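You operate a simulated robot arm through the tools that you are given. There is no shell and no other tool. Be economical: measure what you need, move in short steps, check, and stop when the job is done.

Carry out the task below with a simulated two-armed robot. There is one attempt and no reset: what you move stays moved.

JOB
Close the oil bottle and square canister; stand both in the steel tray.
Fine: hold each while closing it; the green cap screwed home, the gate slid shut. Set down upright: oil bottle, square canister.

It is judged by the outcome, as a careful person would: the job done as asked, and still so three seconds after it is handed in. It fails if anything else is knocked over, pushed out of place, dropped, spilled or broken. Lids that push on must go on centred and level and be pressed home; caps that screw on are set level and turned clockwise until they are tight.

ROBOT AND FRAMES
Two 7-joint arms with two-finger parallel grippers on one trunk, on a base that drives. Base frame: it is fixed to the floor where the robot stands at the start and does not move with it; the origin is under the middle of the robot, x ahead of it, y to its left, z up; the surface under the hand at the start is at about z = 780. Units: mm, degrees, N and s.
The left shoulder is at the start at [70, 188, 1140], the right one opposite. With the tool pointing down near the work surface each hand reaches from about 300 to 800 mm from the robot's upright axis, wherever it stands, measured 20 degrees to its own side. Places, roughly: sliding gate with a white knob [500, 400, 900]; steel tray inside [700, -100, 800]. Payload 3.91 kg a hand.
The tool frame of a hand sits at the grasp point between the pads (the TCP): z along the fingers, y along the line on which they close. The tips reach 30 mm beyond it. The gripper opens to 110 mm. The fingers are 20 mm wide and 10 mm thick; the gripper's body (48 by 112 mm) begins 55 mm behind the TCP.
Orientation is that of the tool frame in the base frame, as a unit quaternion [x, y, z, w]. With the fingers straight down and closing along the base's y, the tool's x points along the base's -x, its y along +y and its z along -z.

CONTROLS
- The arms move only by the tool servo_tool. It takes "left_motion", "right_motion" or both (then of equal length, played together; a hand with none holds still); each is a list of rows, each a list of 7 numbers: the shift along the tool's x, y, z in cm, then the turn, a rotation vector about the tool's x, y, z in degrees, then the finger opening in cm, from 0 to 11. In form: [[x, y, z, rx, ry, rz, jaw], ...]. A call has 1 to 12 rows; each row shifts and turns the commanded pose from where the row before left it, along the tool's axes as they then stand. Rows are played at 5 a second. More than 50 mm and 8.6 degrees between two rows, or a gripper value outside its range, and nothing of the call is played. Where a pose cannot be reached the arm comes as near as it can. A force on the tool above 60 N (or 10 N above the force at the start of the call, whichever is more), or a blocked arm, ends the call early, and 0.2 s more pass. Each finger travels about 72 mm/s and halts on what it meets, pressing with about 31 N; the grip force reading is that of the motor and also rises with nothing between the fingers. The clock runs only during rows and for 0.2 s after the last one: add rows that do not move to give the fingers time. It gives the time, the measured TCP pose, the force on the tool (base axes), the opening and the grip force at its end, in the units of the frame above (readings bear some noise), with the torque about the TCP (base axes, N m) and any sound that the robot's microphone picked up.
- Cameras (640 x 400 px; columns grow to the right, rows downward): "scene" is now at [131.9, 38.5, 1370]; the picture's right is [0.41, -0.91, 0.00], its down [-0.53, -0.23, -0.82] and it looks along [0.75, 0.33, -0.57] (base axes); focal length 292 px, centre (320, 200). "left" rides on the left gripper at [72, -17, -103] in its tool frame; the picture's right is [0.23, 0.97, 0.00], its down [-0.76, 0.18, -0.62] and it looks along [-0.61, 0.14, 0.78] (tool axes); focal length 222 px, centre (320, 200). "right" rides on the right gripper at [72, 17, -103] in its tool frame; the picture's right is [-0.23, 0.97, 0.00], its down [-0.76, -0.18, -0.62] and it looks along [-0.61, -0.14, 0.78] (tool axes); focal length 222 px, centre (320, 200). There is no depth. A picture from a camera that has moved, and an enlarged one, comes with that camera's place and axes in the base frame and with its lens.
- camera(camera): a new picture of that camera. It takes no simulated time.
- slide_trunk(by): slides the trunk up (or, below 0, down) by that many mm; the arms and the scene camera ride with it, the base frame stays. It gives what a move gives, with no picture.
- drive_base(legs): drives the robot by 1 to 6 legs, each [ahead, turn to the left] in mm and degrees, along the robot's own axes; the way and the turn of a leg run together, so that a leg with both is an arc; at most 1500 mm and 180 degrees a leg. The arms and the cameras ride along, it lands a little off, and it stops where it bumps. It gives what a move gives.
- turn_head(pan, tilt): turns the head with the scene camera to pan (to the left, within 86 degrees either way) and tilt (down, from -29 to 69), counted from straight ahead of the robot. It gives what a move gives.
- zoom(camera, box): a new picture of the part [left, top, right, bottom] of that camera's present view, enlarged. It takes no simulated time.
- sign_off(): hands the job in; it is judged then, once.

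Work in short steps. Places have to be worked out from the pictures, the camera data and where the tool is seen: move nearer, look again, correct. Check each grasp and each placing, and mend what went wrong. You have 120 turns and 100 pictures in all, those below and enlarged ones among them. Open the grippers and draw the arms clear of the work before you hand the job in, unless the task says otherwise; then end with one line.

The tools are called after "Call:" as a command line: name --argument value ..., lists and objects as JSON in quotes. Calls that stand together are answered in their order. servo_tool: Moves the arms, as the interface text tells. Its arguments: {"type":"object","properties":{"left_motion":{"type":"array","items":{"type":"array","items":{"type":"number"}}},"right_motion":{"type":"array","items":{"type":"array","items":{"type":"number"}}}},"required":[]} The other tools are called the same way: slide_trunk (by) slides the trunk up or down; drive_base (legs) drives the base; turn_head (pan, tilt) turns the head that bears the scene camera; camera (camera) takes a picture; zoom (camera, box) takes an enlarged picture of a part of a camera's view; sign_off () hands the job in.

At the start:

```text
t: 0.0
left_tool_pos: [440.2, 455.0, 1173.7]
left_ee_rot: [0.001, 1.0, 0.0, 0.001]
left_ft_force: [0.1, -0.7, 0.6]
left_moment: [0.01, 0.01, 0.03]
left_finger_gap: 109.9
left_gripper_force: 0.0
right_tool_pos: [454.7, 26.2, 1149.1]
right_ee_rot: [0.0, 1.0, 0.001, 0.0]
right_ft_force: [0.5, -0.4, 0.4]
right_moment: [0.0, 0.02, -0.05]
right_finger_gap: 109.9
right_gripper_force: 0.0
trunk travel left (down, up): [-650.0, 290.0]
robot x, y, heading: [0.6, -0.5, 0.0]
head pan, tilt: [24.0, 35.1]
```

scene: 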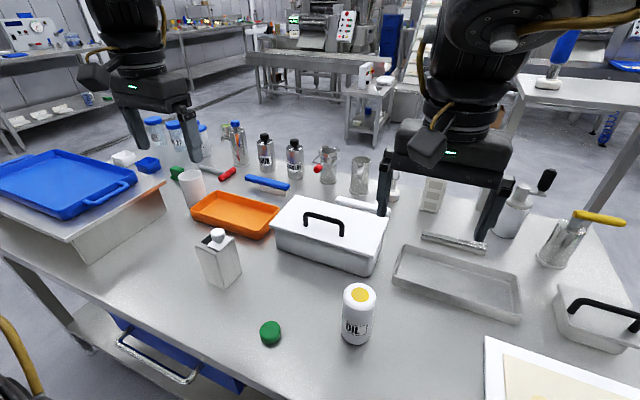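
right: 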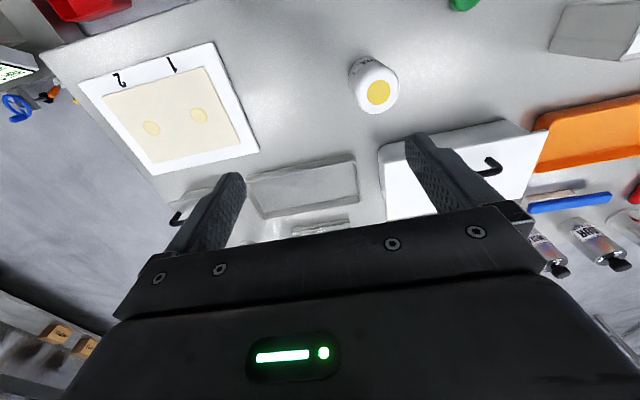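
left: 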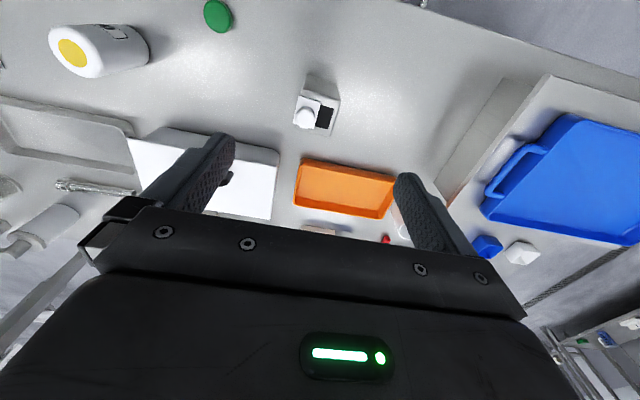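

I start by looking closely at the bottle, cap and canister.

Call:
zoom --camera "scene" --box '[160, 210, 400, 360]'

Call:
zoom --camera "left" --box '[240, 50, 400, 150]'

Call:
zoom --camera "scene" --box '[360, 200, 560, 325]'

```text
2.67 times, centred on (280, 285) of scene
camera zoom: at [131.9, 38.5, 1370.0], right [0.41, -0.91, 0.0], down [-0.53, -0.23, -0.82], along [0.75, 0.33, -0.57], focal length 779 px, centre (427, -27)
```

zoom: 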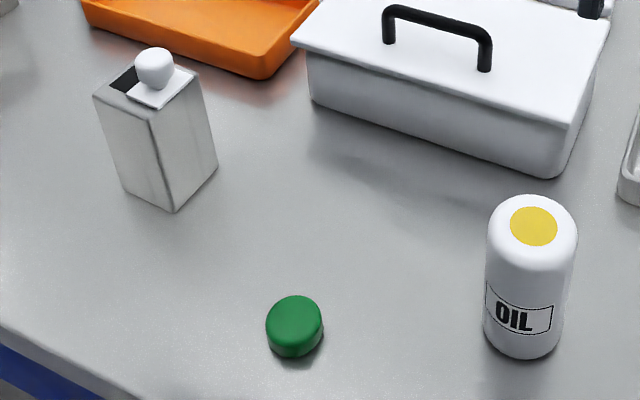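

```text
4.00 times, centred on (320, 100) of left
camera zoom: at [367.6, 437.9, 1276.1], right [-0.23, 0.97, 0.0], down [0.76, 0.18, 0.62], along [0.61, 0.14, -0.78], focal length 888 px, centre (320, 600)
```

zoom: 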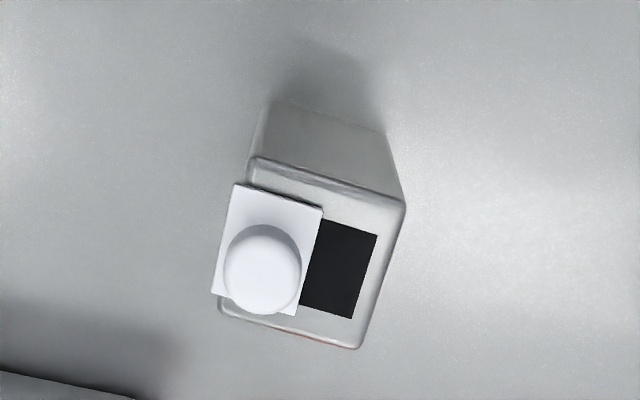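

```text
3.20 times, centred on (460, 262) of scene
camera zoom: at [131.9, 38.5, 1370.0], right [0.41, -0.91, 0.0], down [-0.53, -0.23, -0.82], along [0.75, 0.33, -0.57], focal length 934 px, centre (-128, 0)
```

zoom: 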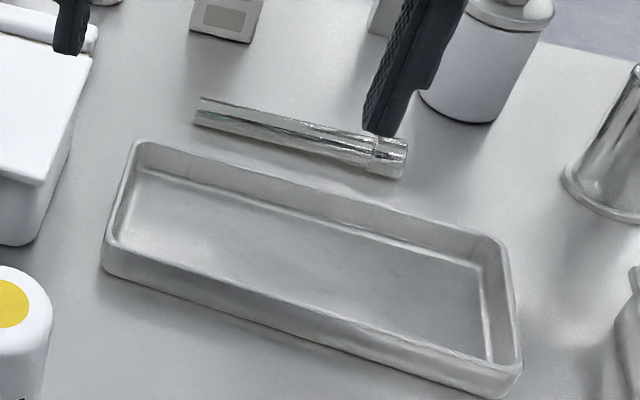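

The canister is about at [490,460] with the gate needing to go +y; the bottle is near [470,107], the cap near [402,273]. I look closer at the bottle's mouth and the cap.

Call:
zoom --camera "right" --box '[320, 40, 432, 110]'

Call:
zoom --camera "left" --box '[30, 0, 254, 140]'

```text
5.71 times, centred on (376, 75) of right
camera zoom: at [383.1, 44.0, 1252.7], right [0.23, 0.97, 0.0], down [0.76, -0.18, 0.62], along [0.61, -0.14, -0.78], focal length 1269 px, centre (0, 914)
```

zoom: 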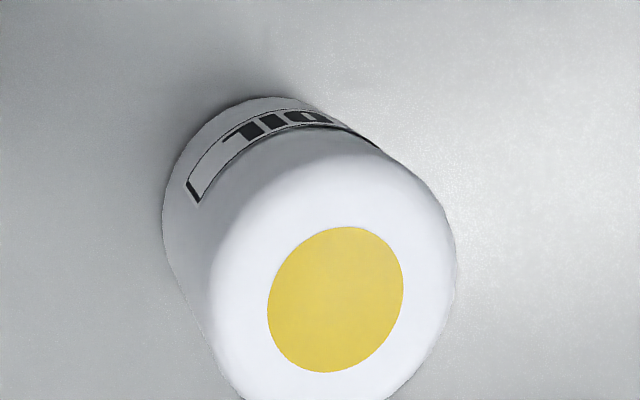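

```text
2.86 times, centred on (142, 70) of left
camera zoom: at [367.6, 437.9, 1276.1], right [-0.23, 0.97, 0.0], down [0.76, 0.18, 0.62], along [0.61, 0.14, -0.78], focal length 635 px, centre (829, 571)
```

zoom: 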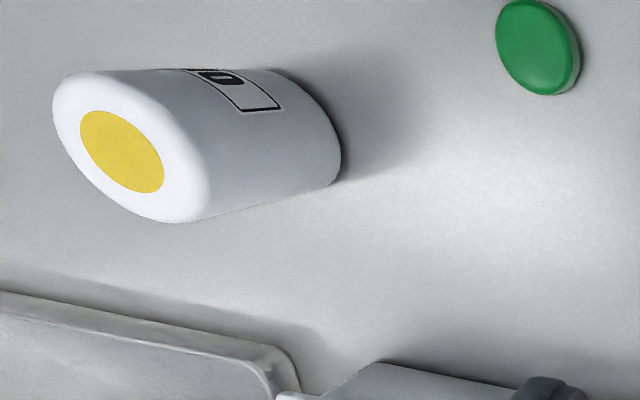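

The cap appears dome up on the table near [402,270]. I bring the left hand above it for a closer look.

Call:
servo_tool --left_motion '[[0.475, -2.3, 3.4, 0, 0, 0, 8], [0.475, -2.3, 3.4, 0, 0, 0, 8], [0.475, -2.3, 3.4, 0, 0, 0, 8], [0.475, -2.3, 3.4, 0, 0, 0, 8], [0.475, -2.3, 3.4, 0, 0, 0, 8], [0.475, -2.3, 3.4, 0, 0, 0, 8], [0.475, -2.3, 3.4, 0, 0, 0, 8], [0.475, -2.3, 3.4, 0, 0, 0, 8], [0, 0, 0, 0, 0, 0, 8]]'

Call:
camera --camera "left"

Call:
camera --camera "scene"

```text
t: 2.0
left_tool_pos: [417.6, 293.0, 896.6]
left_ee_rot: [0.002, 1.0, -0.001, 0.001]
left_ft_force: [-0.1, 0.2, 0.4]
left_moment: [0.0, -0.02, 0.04]
left_finger_gap: 80.0
left_gripper_force: 0.0
left hand out of reach, approached as far as the arm can: row 7, 8
right_tool_pos: [454.3, 26.0, 1149.7]
right_ee_rot: [0.0, 1.0, 0.0, 0.001]
right_ft_force: [0.4, -0.6, 0.5]
right_moment: [0.02, -0.01, -0.01]
right_finger_gap: 109.9
right_gripper_force: 0.0
trunk travel left (down, up): [-650.0, 290.0]
robot x, y, heading: [1.4, 1.4, 0.1]
head pan, tilt: [24.0, 35.1]
```

```text
91 pictures are left
camera left: at [344.2, 276.9, 1001.7], right [-0.22, 0.97, 0.0], down [0.76, 0.18, 0.62], along [0.61, 0.14, -0.78], focal length 222 px, centre (320, 200)
```

left: 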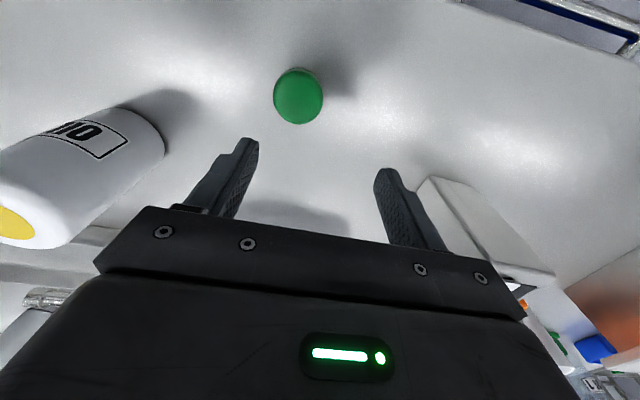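

```text
90 pictures are left
camera scene: at [130.7, 37.7, 1370.2], right [0.41, -0.91, 0.0], down [-0.52, -0.23, -0.82], along [0.75, 0.33, -0.57], focal length 292 px, centre (320, 200)
```

scene: 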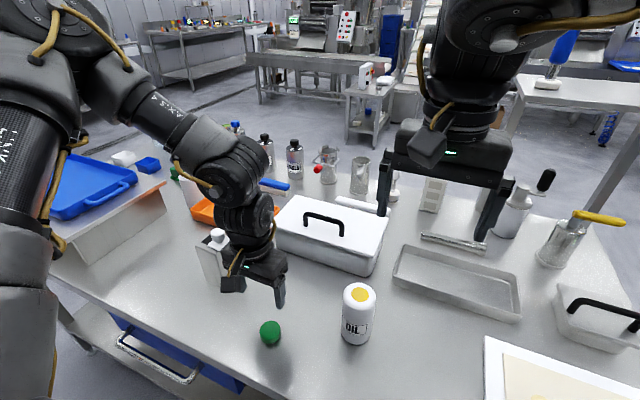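

The cap is too near for the left arm. I back the base by 120 mm.

Call:
drive_base --legs '[[-120, 0]]'

Call:
servo_tool --left_motion '[[0, 0, 0, 0, 0, 0, 8]]'

Call:
camera --camera "left"

```text
t: 3.2
left_tool_pos: [297.3, 293.8, 897.9]
left_ee_rot: [0.002, 1.0, -0.001, -0.001]
left_ft_force: [-0.5, -0.2, 0.2]
left_moment: [0.01, -0.01, -0.01]
left_finger_gap: 79.9
left_gripper_force: 0.1
right_tool_pos: [337.1, 28.0, 1148.4]
right_ee_rot: [0.0, 1.0, -0.001, 0.0]
right_ft_force: [-0.4, 0.3, -0.1]
right_moment: [0.0, 0.02, 0.0]
right_finger_gap: 109.8
right_gripper_force: 0.0
trunk travel left (down, up): [-650.0, 290.0]
robot x, y, heading: [-121.1, -0.9, -0.1]
head pan, tilt: [24.0, 35.1]
```

```text
t: 3.6
left_tool_pos: [299.5, 293.8, 897.5]
left_ee_rot: [0.002, 1.0, -0.001, 0.0]
left_ft_force: [-0.3, -0.2, 0.9]
left_moment: [-0.01, -0.04, -0.03]
left_finger_gap: 79.9
left_gripper_force: 0.0
right_tool_pos: [337.5, 27.2, 1147.7]
right_ee_rot: [0.0, 1.0, 0.0, -0.002]
right_ft_force: [-1.0, -0.2, 0.1]
right_moment: [0.03, 0.02, 0.03]
right_finger_gap: 109.9
right_gripper_force: 0.1
trunk travel left (down, up): [-650.0, 290.0]
robot x, y, heading: [-121.2, -1.9, 0.0]
head pan, tilt: [24.0, 35.1]
```

```text
89 pictures are left
camera left: at [226.0, 277.7, 1001.0], right [-0.22, 0.97, 0.0], down [0.76, 0.18, 0.62], along [0.61, 0.14, -0.78], focal length 222 px, centre (320, 200)
```

left: 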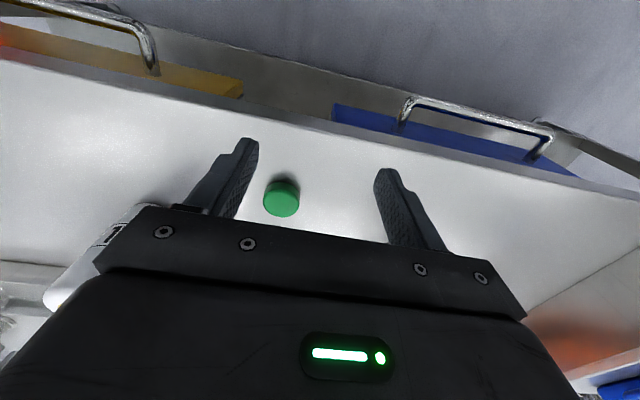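

Cap is at about [400,270]. I move over it at z≈850.

Call:
servo_tool --left_motion '[[-3.4, -0.8, 0, 0, 0, 0, 8], [-3.4, -0.8, 0, 0, 0, 0, 8], [-3.3, -0.75, 0, 0, 0, 0, 8], [0, 0, 2.3, 0, 0, 0, 8], [0, 0, 2.4, 0, 0, 0, 8], [0, 0, 0, 0, 0, 0, 8]]'

Call:
camera --camera "left"

Call:
zoom --camera "scene" --box '[200, 200, 440, 350]'

```text
t: 5.0
left_tool_pos: [385.9, 288.6, 862.9]
left_ee_rot: [0.001, 1.0, -0.002, 0.0]
left_ft_force: [-0.2, -0.7, 0.7]
left_moment: [-0.01, 0.02, 0.02]
left_finger_gap: 79.9
left_gripper_force: 0.0
left hand out of reach, approached as far as the arm can: row 3, 4, 5
right_tool_pos: [336.8, 26.1, 1149.2]
right_ee_rot: [0.0, 1.0, 0.0, 0.0]
right_ft_force: [1.0, 0.3, -0.1]
right_moment: [-0.01, 0.03, 0.01]
right_finger_gap: 109.8
right_gripper_force: 0.0
trunk travel left (down, up): [-650.0, 290.0]
robot x, y, heading: [-117.6, -3.2, 0.0]
head pan, tilt: [24.0, 35.1]
```

```text
88 pictures are left
camera left: at [312.1, 271.9, 966.7], right [-0.22, 0.97, 0.0], down [0.76, 0.18, 0.62], along [0.61, 0.14, -0.78], focal length 222 px, centre (320, 200)
```

left: 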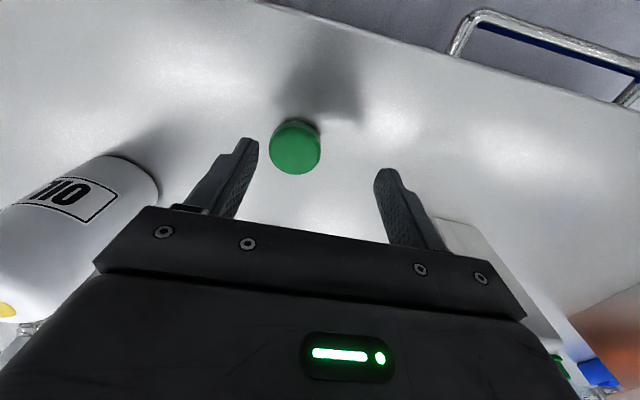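

```text
2.67 times, centred on (320, 275) of scene
camera zoom: at [11.8, 38.2, 1370.0], right [0.41, -0.91, 0.0], down [-0.53, -0.23, -0.82], along [0.75, 0.33, -0.57], focal length 779 px, centre (320, 0)
```

zoom: 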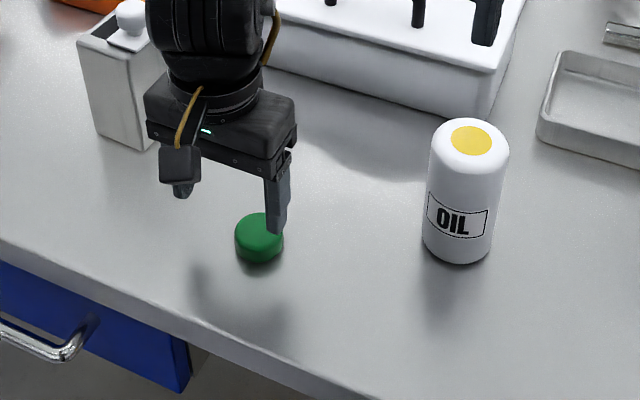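

The arm stalls laterally, perhaps at a wrist limit. I try yawing the tool clockwise (which is immaterial for a round cap) while moving in.

Call:
servo_tool --left_motion '[[0, 0, 0, 0, 0, 8, 8], [0, 0, 0, 0, 0, 8, 8], [0, 0, 0, 0, 0, 8, 8], [0, 0, 0, 0, 0, 0, 8]]'

```text
t: 6.0
left_tool_pos: [385.7, 288.5, 863.4]
left_ee_rot: [0.211, 0.978, -0.001, 0.0]
left_ft_force: [-0.8, 1.0, 0.2]
left_moment: [0.0, 0.0, -0.02]
left_finger_gap: 79.8
left_gripper_force: 0.0
right_tool_pos: [336.7, 27.6, 1148.6]
right_ee_rot: [0.001, 1.0, 0.0, 0.0]
right_ft_force: [0.1, 1.2, -0.2]
right_moment: [0.0, 0.02, -0.01]
right_finger_gap: 109.8
right_gripper_force: 0.0
trunk travel left (down, up): [-650.0, 290.0]
robot x, y, heading: [-120.5, -3.0, -0.0]
head pan, tilt: [24.0, 35.1]
```

Commanded pose follows the measured one. Now I move the remaining (+14,-18) and down 30.

Call:
servo_tool --left_motion '[[-1.0, -0.5, 0, 0, 0, 0, 8], [-1.0, -0.55, 0, 0, 0, 0, 8], [0, 0, 1.5, 0, 0, 0, 8], [0, 0, 1.5, 0, 0, 0, 8], [0, 0, 0, 0, 0, 0, 8]]'

```text
t: 7.2
left_tool_pos: [382.0, 294.0, 853.4]
left_ee_rot: [0.21, 0.978, -0.001, 0.0]
left_ft_force: [-0.1, 0.1, -0.3]
left_moment: [-0.02, 0.0, -0.01]
left_finger_gap: 79.9
left_gripper_force: 0.1
left hand out of reach, approached as far as the arm can: row 1, 2, 3, 4
right_tool_pos: [336.1, 26.8, 1148.7]
right_ee_rot: [0.0, 1.0, -0.001, -0.001]
right_ft_force: [0.0, -0.1, -0.5]
right_moment: [0.03, 0.01, 0.01]
right_finger_gap: 110.2
right_gripper_force: 0.1
trunk travel left (down, up): [-650.0, 290.0]
robot x, y, heading: [-120.4, -1.4, 0.1]
head pan, tilt: [24.0, 35.1]
```

Still blocked; I look at the arm's configuration.

Call:
turn_head --pan 45 --tilt 25

Call:
camera --camera "scene"

```text
t: 8.1
left_tool_pos: [382.0, 294.8, 851.8]
left_ee_rot: [0.21, 0.978, -0.002, 0.0]
left_ft_force: [-0.1, -0.4, 0.0]
left_moment: [-0.01, -0.01, 0.01]
left_finger_gap: 80.1
left_gripper_force: 0.0
right_tool_pos: [337.5, 27.4, 1148.5]
right_ee_rot: [0.0, 1.0, 0.001, 0.001]
right_ft_force: [0.1, 0.0, -1.2]
right_moment: [0.01, 0.0, -0.02]
right_finger_gap: 110.2
right_gripper_force: 0.1
trunk travel left (down, up): [-650.0, 290.0]
robot x, y, heading: [-122.1, -2.5, -0.1]
head pan, tilt: [45.0, 25.0]
```

```text
86 pictures are left
camera scene: at [-3.3, 67.7, 1385.8], right [0.71, -0.71, 0.0], down [-0.3, -0.3, -0.91], along [0.64, 0.64, -0.42], focal length 292 px, centre (320, 200)
```

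scene: 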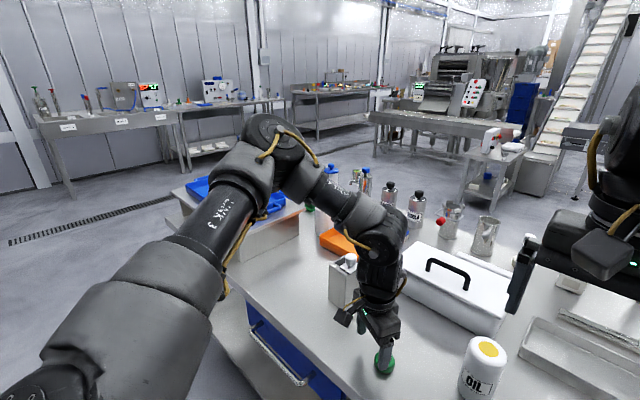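

The arm is strongly folded. Raising the trunk lengthens it: slide up 180 mm, then come down again.

Call:
slide_trunk --by 180

Call:
servo_tool --left_motion '[[-2.4, -1.5, 0, 0, 0, 0, 8], [0, 0, 4, 0, 0, 0, 8], [0, 0, 4, 0, 0, 0, 8], [0, 0, 4, 0, 0, 0, 8], [0, 0, 4, 0, 0, 0, 8], [0, 0, 2, 0, 0, 0, 8], [0, 0, 0, 0, 0, 0, 8]]'

Call:
camera --camera "left"

```text
t: 10.1
left_tool_pos: [383.7, 294.3, 1032.9]
left_ee_rot: [0.21, 0.978, -0.002, -0.001]
left_ft_force: [0.1, -0.1, -0.6]
left_moment: [0.02, 0.01, 0.0]
left_finger_gap: 79.7
left_gripper_force: 0.0
right_tool_pos: [335.6, 26.5, 1328.0]
right_ee_rot: [-0.001, 1.0, 0.0, 0.0]
right_ft_force: [0.0, 0.0, 0.1]
right_moment: [0.02, 0.0, -0.01]
right_finger_gap: 110.0
right_gripper_force: 0.0
trunk travel left (down, up): [-830.0, 110.0]
robot x, y, heading: [-122.6, -2.0, -0.2]
head pan, tilt: [45.0, 25.0]
```

```text
t: 11.7
left_tool_pos: [338.4, 354.0, 961.2]
left_ee_rot: [0.21, 0.978, -0.002, 0.001]
left_ft_force: [-0.2, 0.9, 0.2]
left_moment: [0.01, 0.01, -0.03]
left_finger_gap: 80.1
left_gripper_force: 0.0
left hand out of reach, approached as far as the arm can: row 1, 2, 3, 4, 5, 6
right_tool_pos: [335.9, 26.6, 1328.5]
right_ee_rot: [0.0, 1.0, 0.0, 0.001]
right_ft_force: [-0.4, -0.4, 0.1]
right_moment: [0.0, -0.01, 0.0]
right_finger_gap: 109.9
right_gripper_force: 0.0
trunk travel left (down, up): [-830.0, 110.0]
robot x, y, heading: [-117.7, -2.9, 0.2]
head pan, tilt: [45.0, 25.0]
```

```text
85 pictures are left
camera left: at [265.0, 368.9, 1064.3], right [0.19, 0.98, 0.0], down [0.77, -0.15, 0.62], along [0.61, -0.12, -0.78], focal length 222 px, centre (320, 200)
```

left: 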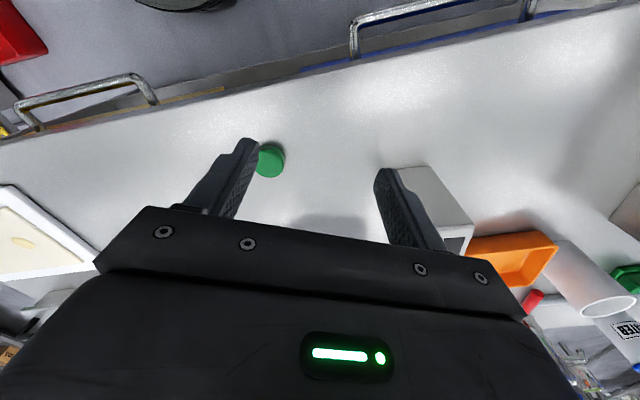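

Going down relative to the shoulder makes it worse, so the trunk should go lower instead. I raise the left hand first, then lower the trunk below the start height.

Call:
servo_tool --left_motion '[[0, 0, -4.5, 0, 0, 0, 8], [0, 0, -4.5, 0, 0, 0, 8], [0, 0, -4.5, 0, 0, 0, 8], [0, 0, -4.5, 0, 0, 0, 8], [0, 0, -4.5, 0, 0, 0, 8], [0, 0, -4.5, 0, 0, 0, 8], [0, 0, 0, 0, 0, 0, 8]]'

Call:
slide_trunk --by -310

```text
t: 13.3
left_tool_pos: [340.2, 353.9, 1233.0]
left_ee_rot: [0.209, 0.978, -0.002, -0.001]
left_ft_force: [0.7, 0.0, 0.6]
left_moment: [0.02, -0.01, 0.0]
left_finger_gap: 79.9
left_gripper_force: 0.1
right_tool_pos: [336.6, 26.9, 1328.1]
right_ee_rot: [0.0, 1.0, 0.0, 0.0]
right_ft_force: [0.1, -0.2, -0.6]
right_moment: [0.05, 0.0, -0.01]
right_finger_gap: 110.2
right_gripper_force: 0.0
trunk travel left (down, up): [-830.0, 110.0]
robot x, y, heading: [-121.4, -1.0, 0.1]
head pan, tilt: [45.0, 25.0]
```

```text
t: 16.4
left_tool_pos: [339.9, 354.0, 922.8]
left_ee_rot: [0.21, 0.978, -0.002, 0.001]
left_ft_force: [0.4, 0.6, 0.2]
left_moment: [-0.01, -0.02, -0.01]
left_finger_gap: 79.8
left_gripper_force: 0.2
right_tool_pos: [335.2, 26.1, 1019.6]
right_ee_rot: [0.0, 1.0, 0.0, 0.0]
right_ft_force: [0.2, 0.7, 0.6]
right_moment: [-0.02, -0.01, 0.0]
right_finger_gap: 110.2
right_gripper_force: 0.1
trunk travel left (down, up): [-520.0, 420.0]
robot x, y, heading: [-118.7, -2.9, -0.2]
head pan, tilt: [45.0, 25.0]
```

Now over to the cap at z≈863.

Call:
servo_tool --left_motion '[[-3.0, -1.73, 0, 0, 0, 0, 8], [-3.0, -1.73, 0, 0, 0, 0, 8], [-2.95, -1.73, 0, 0, 0, 0, 8], [0, 0, 3, 0, 0, 0, 8], [0, 0, 3, 0, 0, 0, 8], [0, 0, 0, 0, 0, 0, 8]]'

Call:
camera --camera "left"

```text
t: 17.8
left_tool_pos: [401.4, 270.5, 862.8]
left_ee_rot: [0.209, 0.978, -0.001, 0.0]
left_ft_force: [0.5, 0.4, -0.1]
left_moment: [0.0, -0.01, -0.03]
left_finger_gap: 79.9
left_gripper_force: 0.0
right_tool_pos: [336.0, 27.8, 1018.2]
right_ee_rot: [0.0, 1.0, 0.0, 0.0]
right_ft_force: [-0.3, 0.0, 0.2]
right_moment: [-0.03, -0.01, 0.0]
right_finger_gap: 110.0
right_gripper_force: 0.0
trunk travel left (down, up): [-520.0, 420.0]
robot x, y, heading: [-120.8, -2.1, 0.3]
head pan, tilt: [45.0, 25.0]
```

```text
84 pictures are left
camera left: at [328.0, 285.2, 966.2], right [0.19, 0.98, 0.0], down [0.77, -0.15, 0.62], along [0.61, -0.12, -0.78], focal length 222 px, centre (320, 200)
```

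left: 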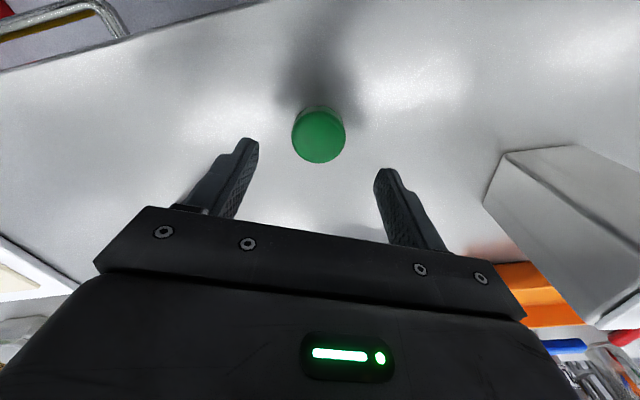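

Cap is under the hand. I go down to TCP z≈818 and close.

Call:
servo_tool --left_motion '[[0.3, 0, 2.5, 0, 0, 0, 8], [0, 0, 2.0, 0, 0, 0, 8], [0, 0, 0, 0, 0, 0, 8], [0, 0, 0, 0, 0, 0, 5], [0, 0, 0, 0, 0, 0, 3.8], [0, 0, 0, 0, 0, 0, 3.8], [0, 0, 0, 0, 0, 0, 3.8]]'

Call:
zoom --camera "left" --box '[200, 60, 440, 210]'

```text
t: 19.4
left_tool_pos: [398.3, 271.9, 818.7]
left_ee_rot: [0.209, 0.978, -0.002, 0.0]
left_ft_force: [0.6, 0.1, -0.3]
left_moment: [0.0, -0.03, -0.01]
left_finger_gap: 39.5
left_gripper_force: 31.3
right_tool_pos: [335.8, 27.0, 1018.3]
right_ee_rot: [0.001, 1.0, 0.0, 0.0]
right_ft_force: [-0.5, -0.2, 0.1]
right_moment: [0.01, 0.0, -0.01]
right_finger_gap: 109.9
right_gripper_force: 0.0
trunk travel left (down, up): [-520.0, 420.0]
robot x, y, heading: [-118.0, -0.1, 0.1]
head pan, tilt: [45.0, 25.0]
```

```text
2.67 times, centred on (320, 135) of left
camera zoom: at [324.6, 286.3, 921.2], right [0.19, 0.98, 0.0], down [0.77, -0.15, 0.62], along [0.61, -0.12, -0.78], focal length 592 px, centre (320, 373)
```

zoom: 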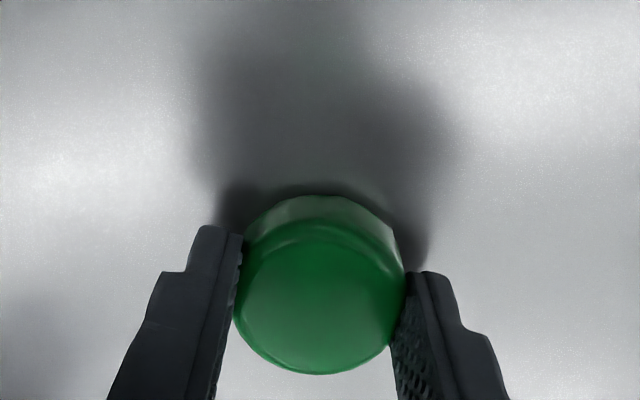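

Cap is held (39.5 mm). I lift it, and bring the right hand forward while turning it toward a yawed, shallow-angle side grasp for the bottle.

Call:
servo_tool --left_motion '[[0, 0, -3, 0, 0, 0, 3.6], [0, 0, -4, 0, 0, 0, 3.6], [0, 0, -4, 0, 0, 0, 3.6], [0, 0, -4, 0, 0, 0, 3.6], [0, 0, -4, 0, 0, 0, 3.6], [0, 0, 0, 0, 0, 0, 3.6], [0, 0, 0, 0, 0, 0, 3.6], [0, 0, 0, 0, 0, 0, 3.6], [0, 0, 0, 0, 0, 0, 3.6], [0, 0, 0, 0, 0, 0, 3.6], [0, 0, 0, 0, 0, 0, 3.6], [0, 0, 0, 0, 0, 0, 3.6]]' --right_motion '[[-2.6, 2.0, 0, 0, 0, 0, 11], [-2.6, 2.0, 0, 0, 0, 0, 11], [0, 0, 0, 0, 0, -8.3, 11], [0, 0, 0, 0, 0, -8.3, 11], [0, 0, 0, 0, 0, -8.3, 11], [0, 0, 0, 0, -7.75, 0, 11], [0, 0, 0, 0, -7.75, 0, 11], [0, 0, 0, 0, -7.75, 0, 11], [0, 0, 0, 0, -7.75, 0, 11], [0, 0, 0, 0, -7.75, 0, 11], [0, 0, 0, 0, -7.75, 0, 11], [0, 0, 0, 0, -7.75, 0, 11]]'

Call:
turn_head --pan 15 --tilt 30

Call:
camera --camera "scene"

Call:
camera --camera "right"

```text
t: 22.0
left_tool_pos: [378.1, 290.5, 991.3]
left_ee_rot: [0.209, 0.978, -0.002, 0.001]
left_ft_force: [-0.3, 0.1, 0.2]
left_moment: [0.03, -0.01, 0.02]
left_finger_gap: 39.1
left_gripper_force: 31.2
left hand out of reach, approached as far as the arm can: row 4, 5
right_tool_pos: [389.0, 68.4, 1018.7]
right_ee_rot: [-0.192, 0.868, 0.099, 0.447]
right_ft_force: [-0.5, 0.0, -0.2]
right_moment: [0.03, 0.0, 0.03]
right_finger_gap: 110.2
right_gripper_force: 0.0
trunk travel left (down, up): [-520.0, 420.0]
robot x, y, heading: [-120.7, 1.6, 0.2]
head pan, tilt: [45.0, 25.0]
```

```text
t: 22.9
left_tool_pos: [378.2, 289.8, 991.8]
left_ee_rot: [0.21, 0.978, -0.002, 0.002]
left_ft_force: [-0.1, -0.3, -1.5]
left_moment: [-0.03, -0.04, -0.02]
left_finger_gap: 39.2
left_gripper_force: 31.0
right_tool_pos: [387.3, 66.1, 1018.1]
right_ee_rot: [-0.192, 0.869, 0.098, 0.445]
right_ft_force: [-0.4, 0.3, 0.1]
right_moment: [0.03, -0.01, 0.03]
right_finger_gap: 110.1
right_gripper_force: 0.1
trunk travel left (down, up): [-520.0, 420.0]
robot x, y, heading: [-116.8, 0.4, -0.0]
head pan, tilt: [15.0, 30.0]
```

```text
82 pictures are left
camera scene: at [18.8, 26.2, 1247.9], right [0.26, -0.97, 0.0], down [-0.48, -0.13, -0.87], along [0.84, 0.23, -0.5], focal length 292 px, centre (320, 200)
```

scene: 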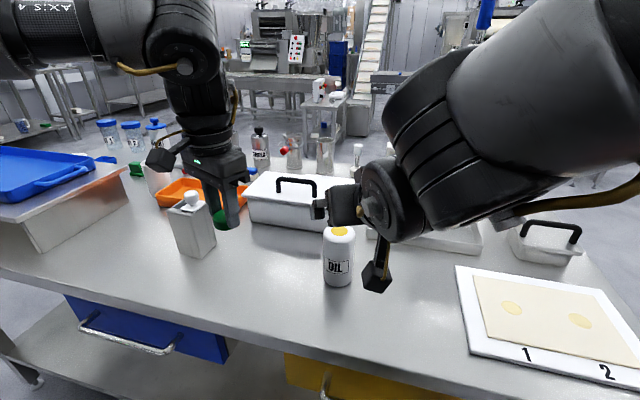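

```text
81 pictures are left
camera right: at [265.8, 29.1, 1020.5], right [-0.29, 0.94, 0.18], down [0.02, -0.19, 0.98], along [0.96, 0.29, 0.03], focal length 222 px, centre (320, 200)
```

right: 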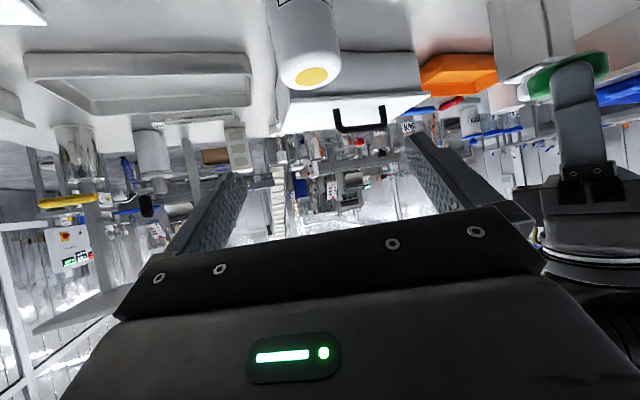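

Right hand pose works. I finish the pitch and lower to a pre-grasp 100 mm before the bottle, then look.

Call:
servo_tool --right_motion '[[0, 0, 0, 0, -7.75, 0, 11], [3.48, 0.07, 1.68, 0, 0, 0, 11], [3.48, 0.07, 1.68, 0, 0, 0, 11], [3.48, 0.07, 1.68, 0, 0, 0, 11], [0, 0, 0, 0, 0, 0, 11]]'

Call:
camera --camera "right"

Call:
zoom --camera "scene" --box '[240, 180, 480, 330]'

```text
t: 24.1
left_tool_pos: [377.6, 289.6, 992.0]
left_ee_rot: [0.209, 0.978, -0.003, 0.002]
left_ft_force: [-1.2, -0.3, 0.1]
left_moment: [0.01, -0.02, -0.04]
left_finger_gap: 39.1
left_gripper_force: 31.0
right_tool_pos: [382.0, 66.7, 902.7]
right_ee_rot: [-0.184, 0.837, 0.11, 0.503]
right_ft_force: [0.1, 0.5, 1.0]
right_moment: [0.0, -0.02, 0.0]
right_finger_gap: 110.0
right_gripper_force: 0.1
trunk travel left (down, up): [-520.0, 420.0]
robot x, y, heading: [-119.6, 2.6, 0.0]
head pan, tilt: [15.0, 30.0]
```

```text
80 pictures are left
camera right: at [260.5, 29.7, 887.4], right [-0.31, 0.93, 0.2], down [-0.1, -0.24, 0.96], along [0.94, 0.28, 0.17], focal length 222 px, centre (320, 200)
```

right: 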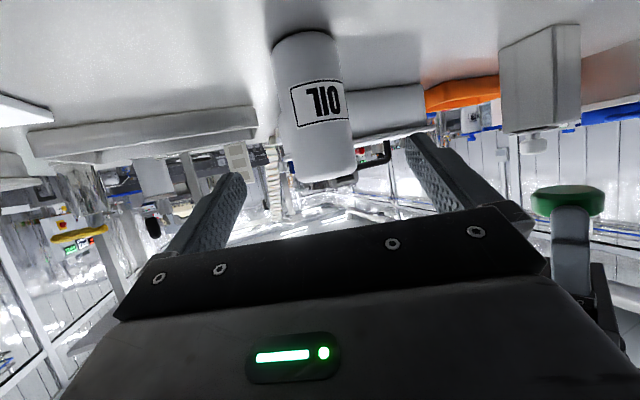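

```text
2.67 times, centred on (360, 255) of scene
camera zoom: at [17.9, 25.9, 1248.1], right [0.26, -0.97, 0.0], down [-0.48, -0.13, -0.87], along [0.84, 0.22, -0.5], focal length 779 px, centre (213, 53)
```

zoom: 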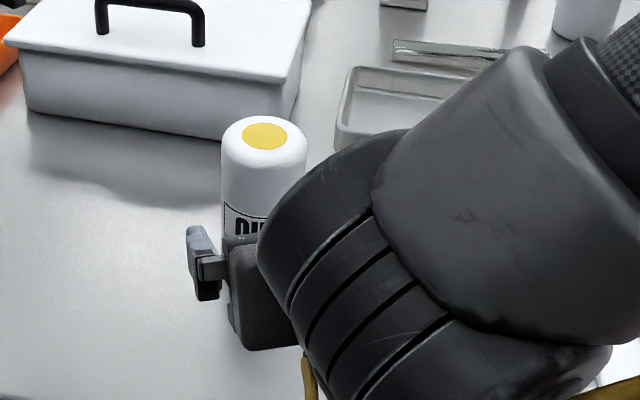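

The bottle is centred between the fingers. I advance 98 mm along the tool axis and close gently.

Call:
servo_tool --right_motion '[[0, -0.05, 2.5, 0, 0, 0, 11], [0, -0.05, 2.5, 0, 0, 0, 11], [0, -0.05, 2.5, 0, 0, 0, 11], [0, 0, 2.3, 0, 0, 0, 11], [0, 0, 0, 0, 0, 0, 11]]'

Call:
camera --camera "right"

```text
t: 25.3
left_tool_pos: [377.2, 288.9, 993.2]
left_ee_rot: [0.211, 0.978, -0.002, 0.001]
left_ft_force: [0.3, -0.4, -0.1]
left_moment: [0.02, -0.01, -0.01]
left_finger_gap: 39.2
left_gripper_force: 30.9
right_tool_pos: [461.0, 101.0, 856.7]
right_ee_rot: [-0.184, 0.837, 0.111, 0.503]
right_ft_force: [-0.5, 0.9, 1.3]
right_moment: [-0.02, -0.02, -0.01]
right_finger_gap: 110.1
right_gripper_force: 0.1
trunk travel left (down, up): [-520.0, 420.0]
robot x, y, heading: [-121.5, -0.6, 0.0]
head pan, tilt: [15.0, 30.0]
```

```text
78 pictures are left
camera right: at [340.1, 63.4, 841.6], right [-0.31, 0.93, 0.2], down [-0.1, -0.24, 0.96], along [0.94, 0.28, 0.17], focal length 222 px, centre (320, 200)
```

right: 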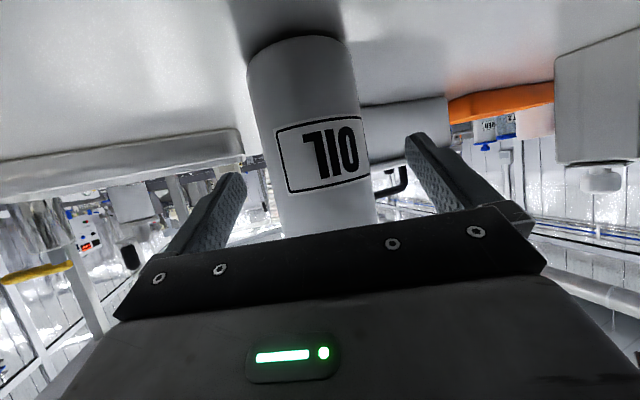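

Bottle well between the fingers; close.

Call:
servo_tool --right_motion '[[0, 0, 0, 0, 0, 0, 9], [0, 0, 0, 0, 0, 0, 7.5], [0, 0, 0, 0, 0, 0, 6.5], [0, 0, 0, 0, 0, 0, 5.5], [0, 0, 0, 0, 0, 0, 5.5], [0, 0, 0, 0, 0, 0, 5.5]]'

Call:
camera --camera "right"

Call:
camera --camera "left"

Call:
camera --camera "scene"

```text
t: 26.7
left_tool_pos: [377.0, 288.9, 992.4]
left_ee_rot: [0.209, 0.978, -0.002, 0.001]
left_ft_force: [-0.1, 0.4, -0.4]
left_moment: [0.0, -0.01, -0.03]
left_finger_gap: 39.2
left_gripper_force: 31.2
right_tool_pos: [461.5, 101.0, 856.7]
right_ee_rot: [-0.185, 0.837, 0.111, 0.503]
right_ft_force: [1.7, -0.8, 0.4]
right_moment: [-0.05, -0.07, -0.04]
right_finger_gap: 63.0
right_gripper_force: 31.1
trunk travel left (down, up): [-520.0, 420.0]
robot x, y, heading: [-121.0, -0.6, -0.3]
head pan, tilt: [15.0, 30.0]
```

```text
77 pictures are left
camera right: at [340.0, 63.7, 841.6], right [-0.31, 0.93, 0.2], down [-0.1, -0.24, 0.97], along [0.94, 0.28, 0.17], focal length 222 px, centre (320, 200)
```

right: 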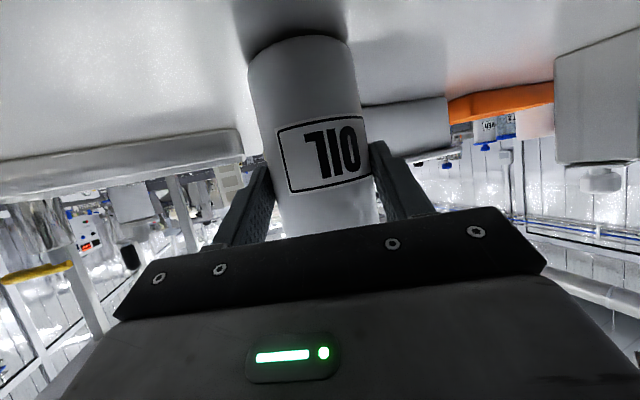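

```text
76 pictures are left
camera left: at [304.0, 304.9, 1094.8], right [0.19, 0.98, -0.01], down [0.77, -0.15, 0.63], along [0.61, -0.12, -0.78], focal length 222 px, centre (320, 200)
```

left: 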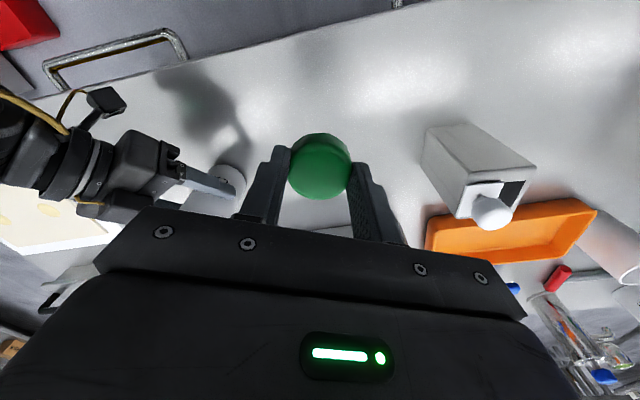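

```text
75 pictures are left
camera scene: at [18.9, 26.0, 1247.9], right [0.26, -0.97, 0.0], down [-0.48, -0.13, -0.87], along [0.84, 0.22, -0.5], focal length 292 px, centre (320, 200)
```

scene: 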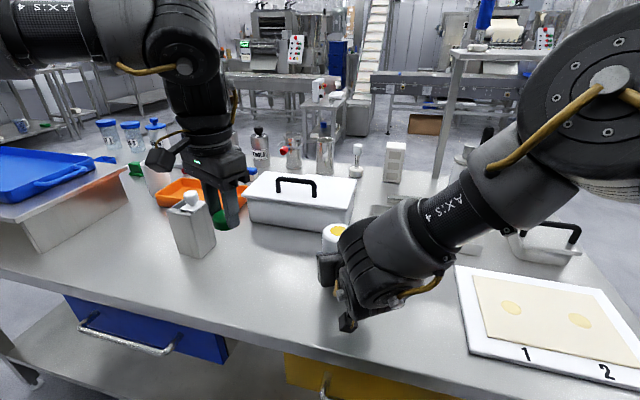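

Bottle gripped (63 mm). I bring the cap over the bottle's mouth at about z 985.

Call:
servo_tool --left_motion '[[-3.19, -2.62, 0, 0, 0, 0, 3.6], [-3.19, -2.62, 0, 0, 0, 0, 3.6], [-3.19, -2.62, 0, 0, 0, 0, 3.6], [-3.19, -2.62, 0, 0, 0, 0, 3.6], [-3.19, -2.62, 0, 0, 0, 0, 3.6], [0, 0, 0, 0, 0, 0, 3.6]]'

Call:
camera --camera "left"

Call:
camera --camera "scene"

```text
t: 28.1
left_tool_pos: [363.5, 250.0, 955.7]
left_ee_rot: [0.21, 0.978, -0.004, 0.001]
left_ft_force: [0.2, 0.5, 0.3]
left_moment: [0.02, 0.0, 0.02]
left_finger_gap: 39.3
left_gripper_force: 30.8
left hand out of reach, approached as far as the arm can: row 1, 2, 3, 4, 5
right_tool_pos: [460.9, 100.8, 855.7]
right_ee_rot: [-0.185, 0.837, 0.111, 0.503]
right_ft_force: [-1.8, 0.6, 0.2]
right_moment: [0.12, 0.05, 0.06]
right_finger_gap: 63.6
right_gripper_force: 31.1
trunk travel left (down, up): [-520.0, 420.0]
robot x, y, heading: [-120.2, 2.3, -0.2]
head pan, tilt: [15.0, 30.0]
```

```text
74 pictures are left
camera left: at [289.5, 266.1, 1059.2], right [0.19, 0.98, -0.01], down [0.77, -0.15, 0.63], along [0.61, -0.12, -0.78], focal length 222 px, centre (320, 200)
```

left: 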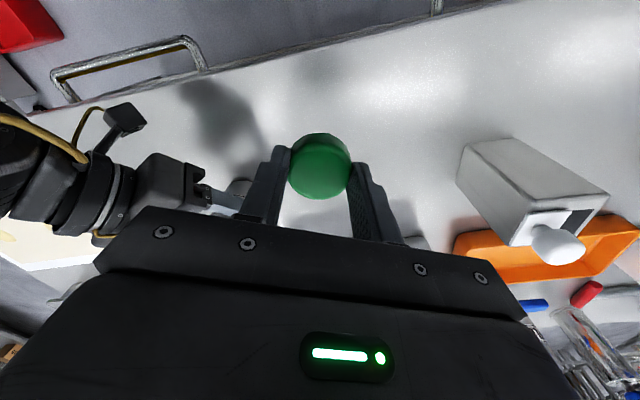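

```text
73 pictures are left
camera scene: at [18.7, 26.1, 1247.9], right [0.26, -0.97, 0.0], down [-0.48, -0.13, -0.87], along [0.84, 0.22, -0.5], focal length 292 px, centre (320, 200)
```

scene: 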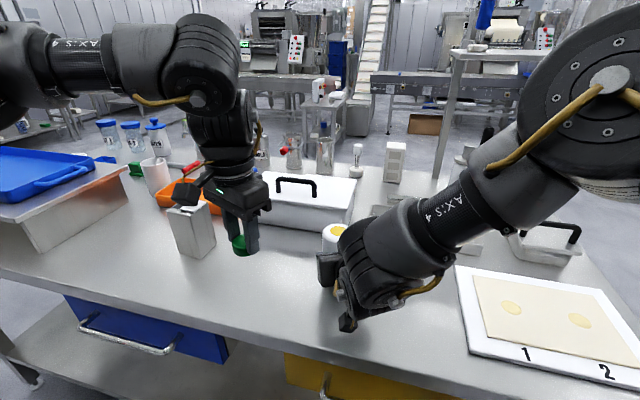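

The arm is at some joint limit; I test whether counter-clockwise yaw frees it, attempting a forward move after.

Call:
servo_tool --left_motion '[[0, 0, 0, 0, 0, -8, 3.6], [0, 0, 0, 0, 0, -8, 3.6], [0, 0, 0, 0, 0, -8, 3.6], [-2, 0, 0, 0, 0, 0, 3.6], [-2, 0, 0, 0, 0, 0, 3.6], [0, 0, 0, 0, 0, 0, 3.6]]'

```text
t: 29.5
left_tool_pos: [388.4, 268.4, 946.7]
left_ee_rot: [0.002, 1.0, -0.002, 0.001]
left_ft_force: [-0.5, 0.4, 0.5]
left_moment: [0.01, -0.01, 0.02]
left_finger_gap: 39.2
left_gripper_force: 31.1
left hand out of reach, approached as far as the arm can: row 4, 5
right_tool_pos: [460.9, 101.2, 855.9]
right_ee_rot: [-0.185, 0.837, 0.111, 0.503]
right_ft_force: [-0.2, -0.9, -0.7]
right_moment: [0.13, 0.0, 0.0]
right_finger_gap: 63.2
right_gripper_force: 31.0
trunk travel left (down, up): [-520.0, 420.0]
robot x, y, heading: [-117.1, 0.7, 0.2]
head pan, tilt: [15.0, 30.0]
```

The limit isn't yaw; forward-right seems blocked in this arm posture. I try a different route: left, then forward far, then swing right, so the elbow unfolds.

Call:
servo_tool --left_motion '[[0, 3, -3, 0, 0, 0, 3.6], [0, 4, -3, 0, 0, 0, 3.6], [-4, 0, -1, 0, 0, 0, 3.6], [-4, 0, 0, 0, 0, 0, 3.6], [-4, 0, 0, 0, 0, 0, 3.6], [-4, 0, 0, 0, 0, 0, 3.6], [-4, 0, 0, 0, 0, 0, 3.6], [0, 0, 0, 0, 0, 0, 3.6]]'

Call:
camera --camera "scene"

```text
t: 31.3
left_tool_pos: [462.4, 384.0, 934.8]
left_ee_rot: [0.001, 1.0, -0.003, 0.001]
left_ft_force: [-1.0, 0.1, 1.0]
left_moment: [0.0, 0.0, 0.0]
left_finger_gap: 39.4
left_gripper_force: 30.9
left hand out of reach, approached as far as the arm can: row 3, 4, 5, 6, 7
right_tool_pos: [460.1, 101.3, 855.6]
right_ee_rot: [-0.185, 0.837, 0.111, 0.503]
right_ft_force: [0.7, 0.1, 0.7]
right_moment: [0.09, 0.02, 0.0]
right_finger_gap: 63.2
right_gripper_force: 30.8
trunk travel left (down, up): [-520.0, 420.0]
robot x, y, heading: [-120.7, -0.9, -0.0]
head pan, tilt: [15.0, 30.0]
```

```text
72 pictures are left
camera scene: at [18.8, 26.1, 1247.9], right [0.26, -0.97, 0.0], down [-0.48, -0.13, -0.87], along [0.84, 0.22, -0.5], focal length 292 px, centre (320, 200)
```

scene: 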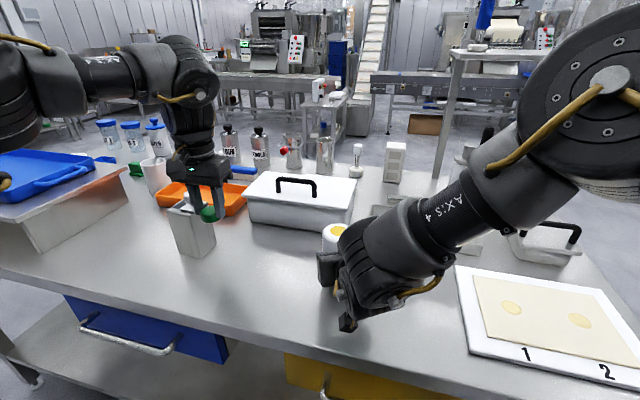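

The wrist-bend limit is what binds: the shoulder should be ~170 mm above the hand. I move the left hand away from the canister, release and back off the right hand, then raise the trunk 120 mm.

Call:
servo_tool --left_motion '[[2, -3, 0, 0, 0, 0, 3.6], [2, -3, 0, 0, 0, 0, 3.6], [0, 0, 0, 0, 0, 0, 3.6], [0, 0, 0, 0, 0, 0, 3.6], [0, 0, 0, 0, 0, 0, 3.6], [0, 0, 0, 0, 0, 0, 3.6], [0, 0, 0, 0, 0, 0, 3.6], [0, 0, 0, 0, 0, 0, 3.6]]' --right_motion '[[0, 0, 0, 0, 0, 0, 8], [0, 0, 0, 0, 0, 0, 11], [0, 0, 0, 0, 0, 0, 11], [0, 0, -3, 0, 0, 0, 11], [0, 0, -3, 0, 0, 0, 11], [0, 0, -3, 0, 0, 0, 11], [0, 0, -1, 0, 0, 0, 11], [0, 0, 0, 0, 0, 0, 11]]'

Call:
slide_trunk --by 120

Call:
camera --camera "scene"

```text
t: 33.1
left_tool_pos: [423.4, 324.4, 935.1]
left_ee_rot: [0.002, 1.0, -0.002, 0.0]
left_ft_force: [-0.3, 0.3, -0.1]
left_moment: [0.0, -0.03, 0.0]
left_finger_gap: 39.4
left_gripper_force: 30.8
right_tool_pos: [381.1, 66.2, 903.3]
right_ee_rot: [-0.185, 0.837, 0.111, 0.503]
right_ft_force: [0.8, 0.0, 0.7]
right_moment: [-0.02, 0.01, -0.04]
right_finger_gap: 109.9
right_gripper_force: 0.1
trunk travel left (down, up): [-520.0, 420.0]
robot x, y, heading: [-122.7, 2.3, 0.1]
head pan, tilt: [15.0, 30.0]
```

```text
t: 34.6
left_tool_pos: [422.7, 324.2, 1053.6]
left_ee_rot: [0.001, 1.0, -0.001, -0.001]
left_ft_force: [-0.9, 0.4, -0.5]
left_moment: [0.02, 0.01, 0.0]
left_finger_gap: 39.1
left_gripper_force: 31.1
right_tool_pos: [382.3, 66.3, 1023.8]
right_ee_rot: [-0.185, 0.837, 0.111, 0.503]
right_ft_force: [-1.0, -0.2, -0.4]
right_moment: [0.06, 0.01, 0.0]
right_finger_gap: 109.9
right_gripper_force: 0.1
trunk travel left (down, up): [-640.0, 300.0]
robot x, y, heading: [-118.1, 1.5, 0.1]
head pan, tilt: [15.0, 30.0]
```

```text
71 pictures are left
camera scene: at [19.0, 26.2, 1367.8], right [0.26, -0.97, 0.0], down [-0.48, -0.13, -0.87], along [0.84, 0.22, -0.5], focal length 292 px, centre (320, 200)
```

scene: 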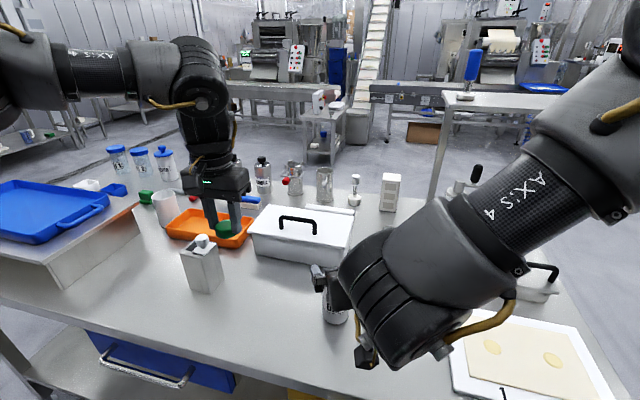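

Right hand returns to pre-grasp, advances and grips the bottle again.

Call:
servo_tool --right_motion '[[3.53, 0.05, 1.88, 0, 0, 0, 11], [3.53, 0.05, 1.88, 0, 0, 0, 11], [3.53, 0.05, 1.88, 0, 0, 0, 11], [0, 0, 3.3, 0, 0, 0, 11], [0, 0, 3.3, 0, 0, 0, 11], [0, 0, 3.2, 0, 0, 0, 11], [0, 0, 0, 0, 0, 0, 9], [0, 0, 0, 0, 0, 0, 7.5], [0, 0, 0, 0, 0, 0, 6.5], [0, 0, 0, 0, 0, 0, 5.5], [0, 0, 0, 0, 0, 0, 5.5], [0, 0, 0, 0, 0, 0, 5.5]]'

Call:
camera --camera "right"

Call:
zoom --camera "scene" --box '[260, 220, 420, 320]'

```text
t: 37.2
left_tool_pos: [421.9, 324.4, 1054.2]
left_ee_rot: [0.002, 1.0, -0.002, 0.0]
left_ft_force: [-0.2, 0.6, 0.6]
left_moment: [-0.01, 0.04, 0.0]
left_finger_gap: 38.9
left_gripper_force: 30.8
right_tool_pos: [453.2, 100.6, 860.9]
right_ee_rot: [-0.182, 0.838, 0.11, 0.503]
right_ft_force: [0.8, -0.4, 1.1]
right_moment: [0.01, -0.14, 0.03]
right_finger_gap: 62.8
right_gripper_force: 31.2
right hand out of reach, approached as far as the arm can: row 6
trunk travel left (down, up): [-640.0, 300.0]
robot x, y, heading: [-120.9, 1.0, 0.1]
head pan, tilt: [15.0, 30.0]
```

```text
70 pictures are left
camera right: at [332.3, 64.3, 846.1], right [-0.31, 0.93, 0.2], down [-0.1, -0.24, 0.96], along [0.95, 0.28, 0.17], focal length 222 px, centre (320, 200)
```

right: 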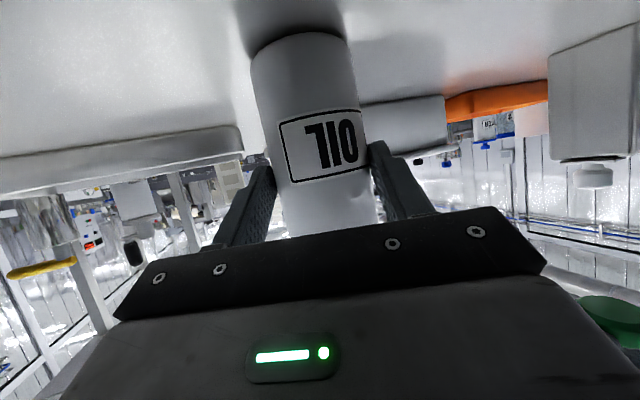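

```text
4.00 times, centred on (340, 270) of scene
camera zoom: at [18.9, 26.2, 1367.9], right [0.26, -0.97, 0.0], down [-0.48, -0.13, -0.87], along [0.84, 0.22, -0.5], focal length 1168 px, centre (240, -80)
```

zoom: 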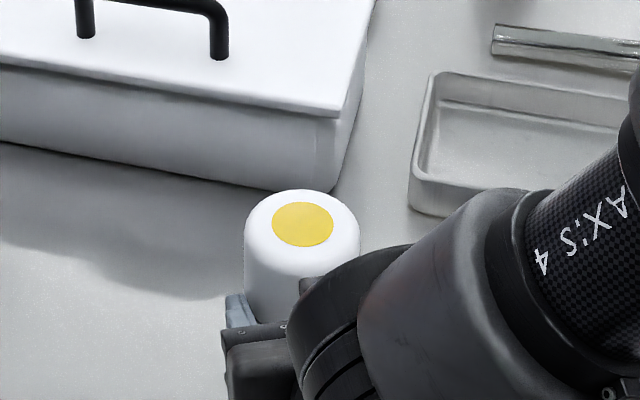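

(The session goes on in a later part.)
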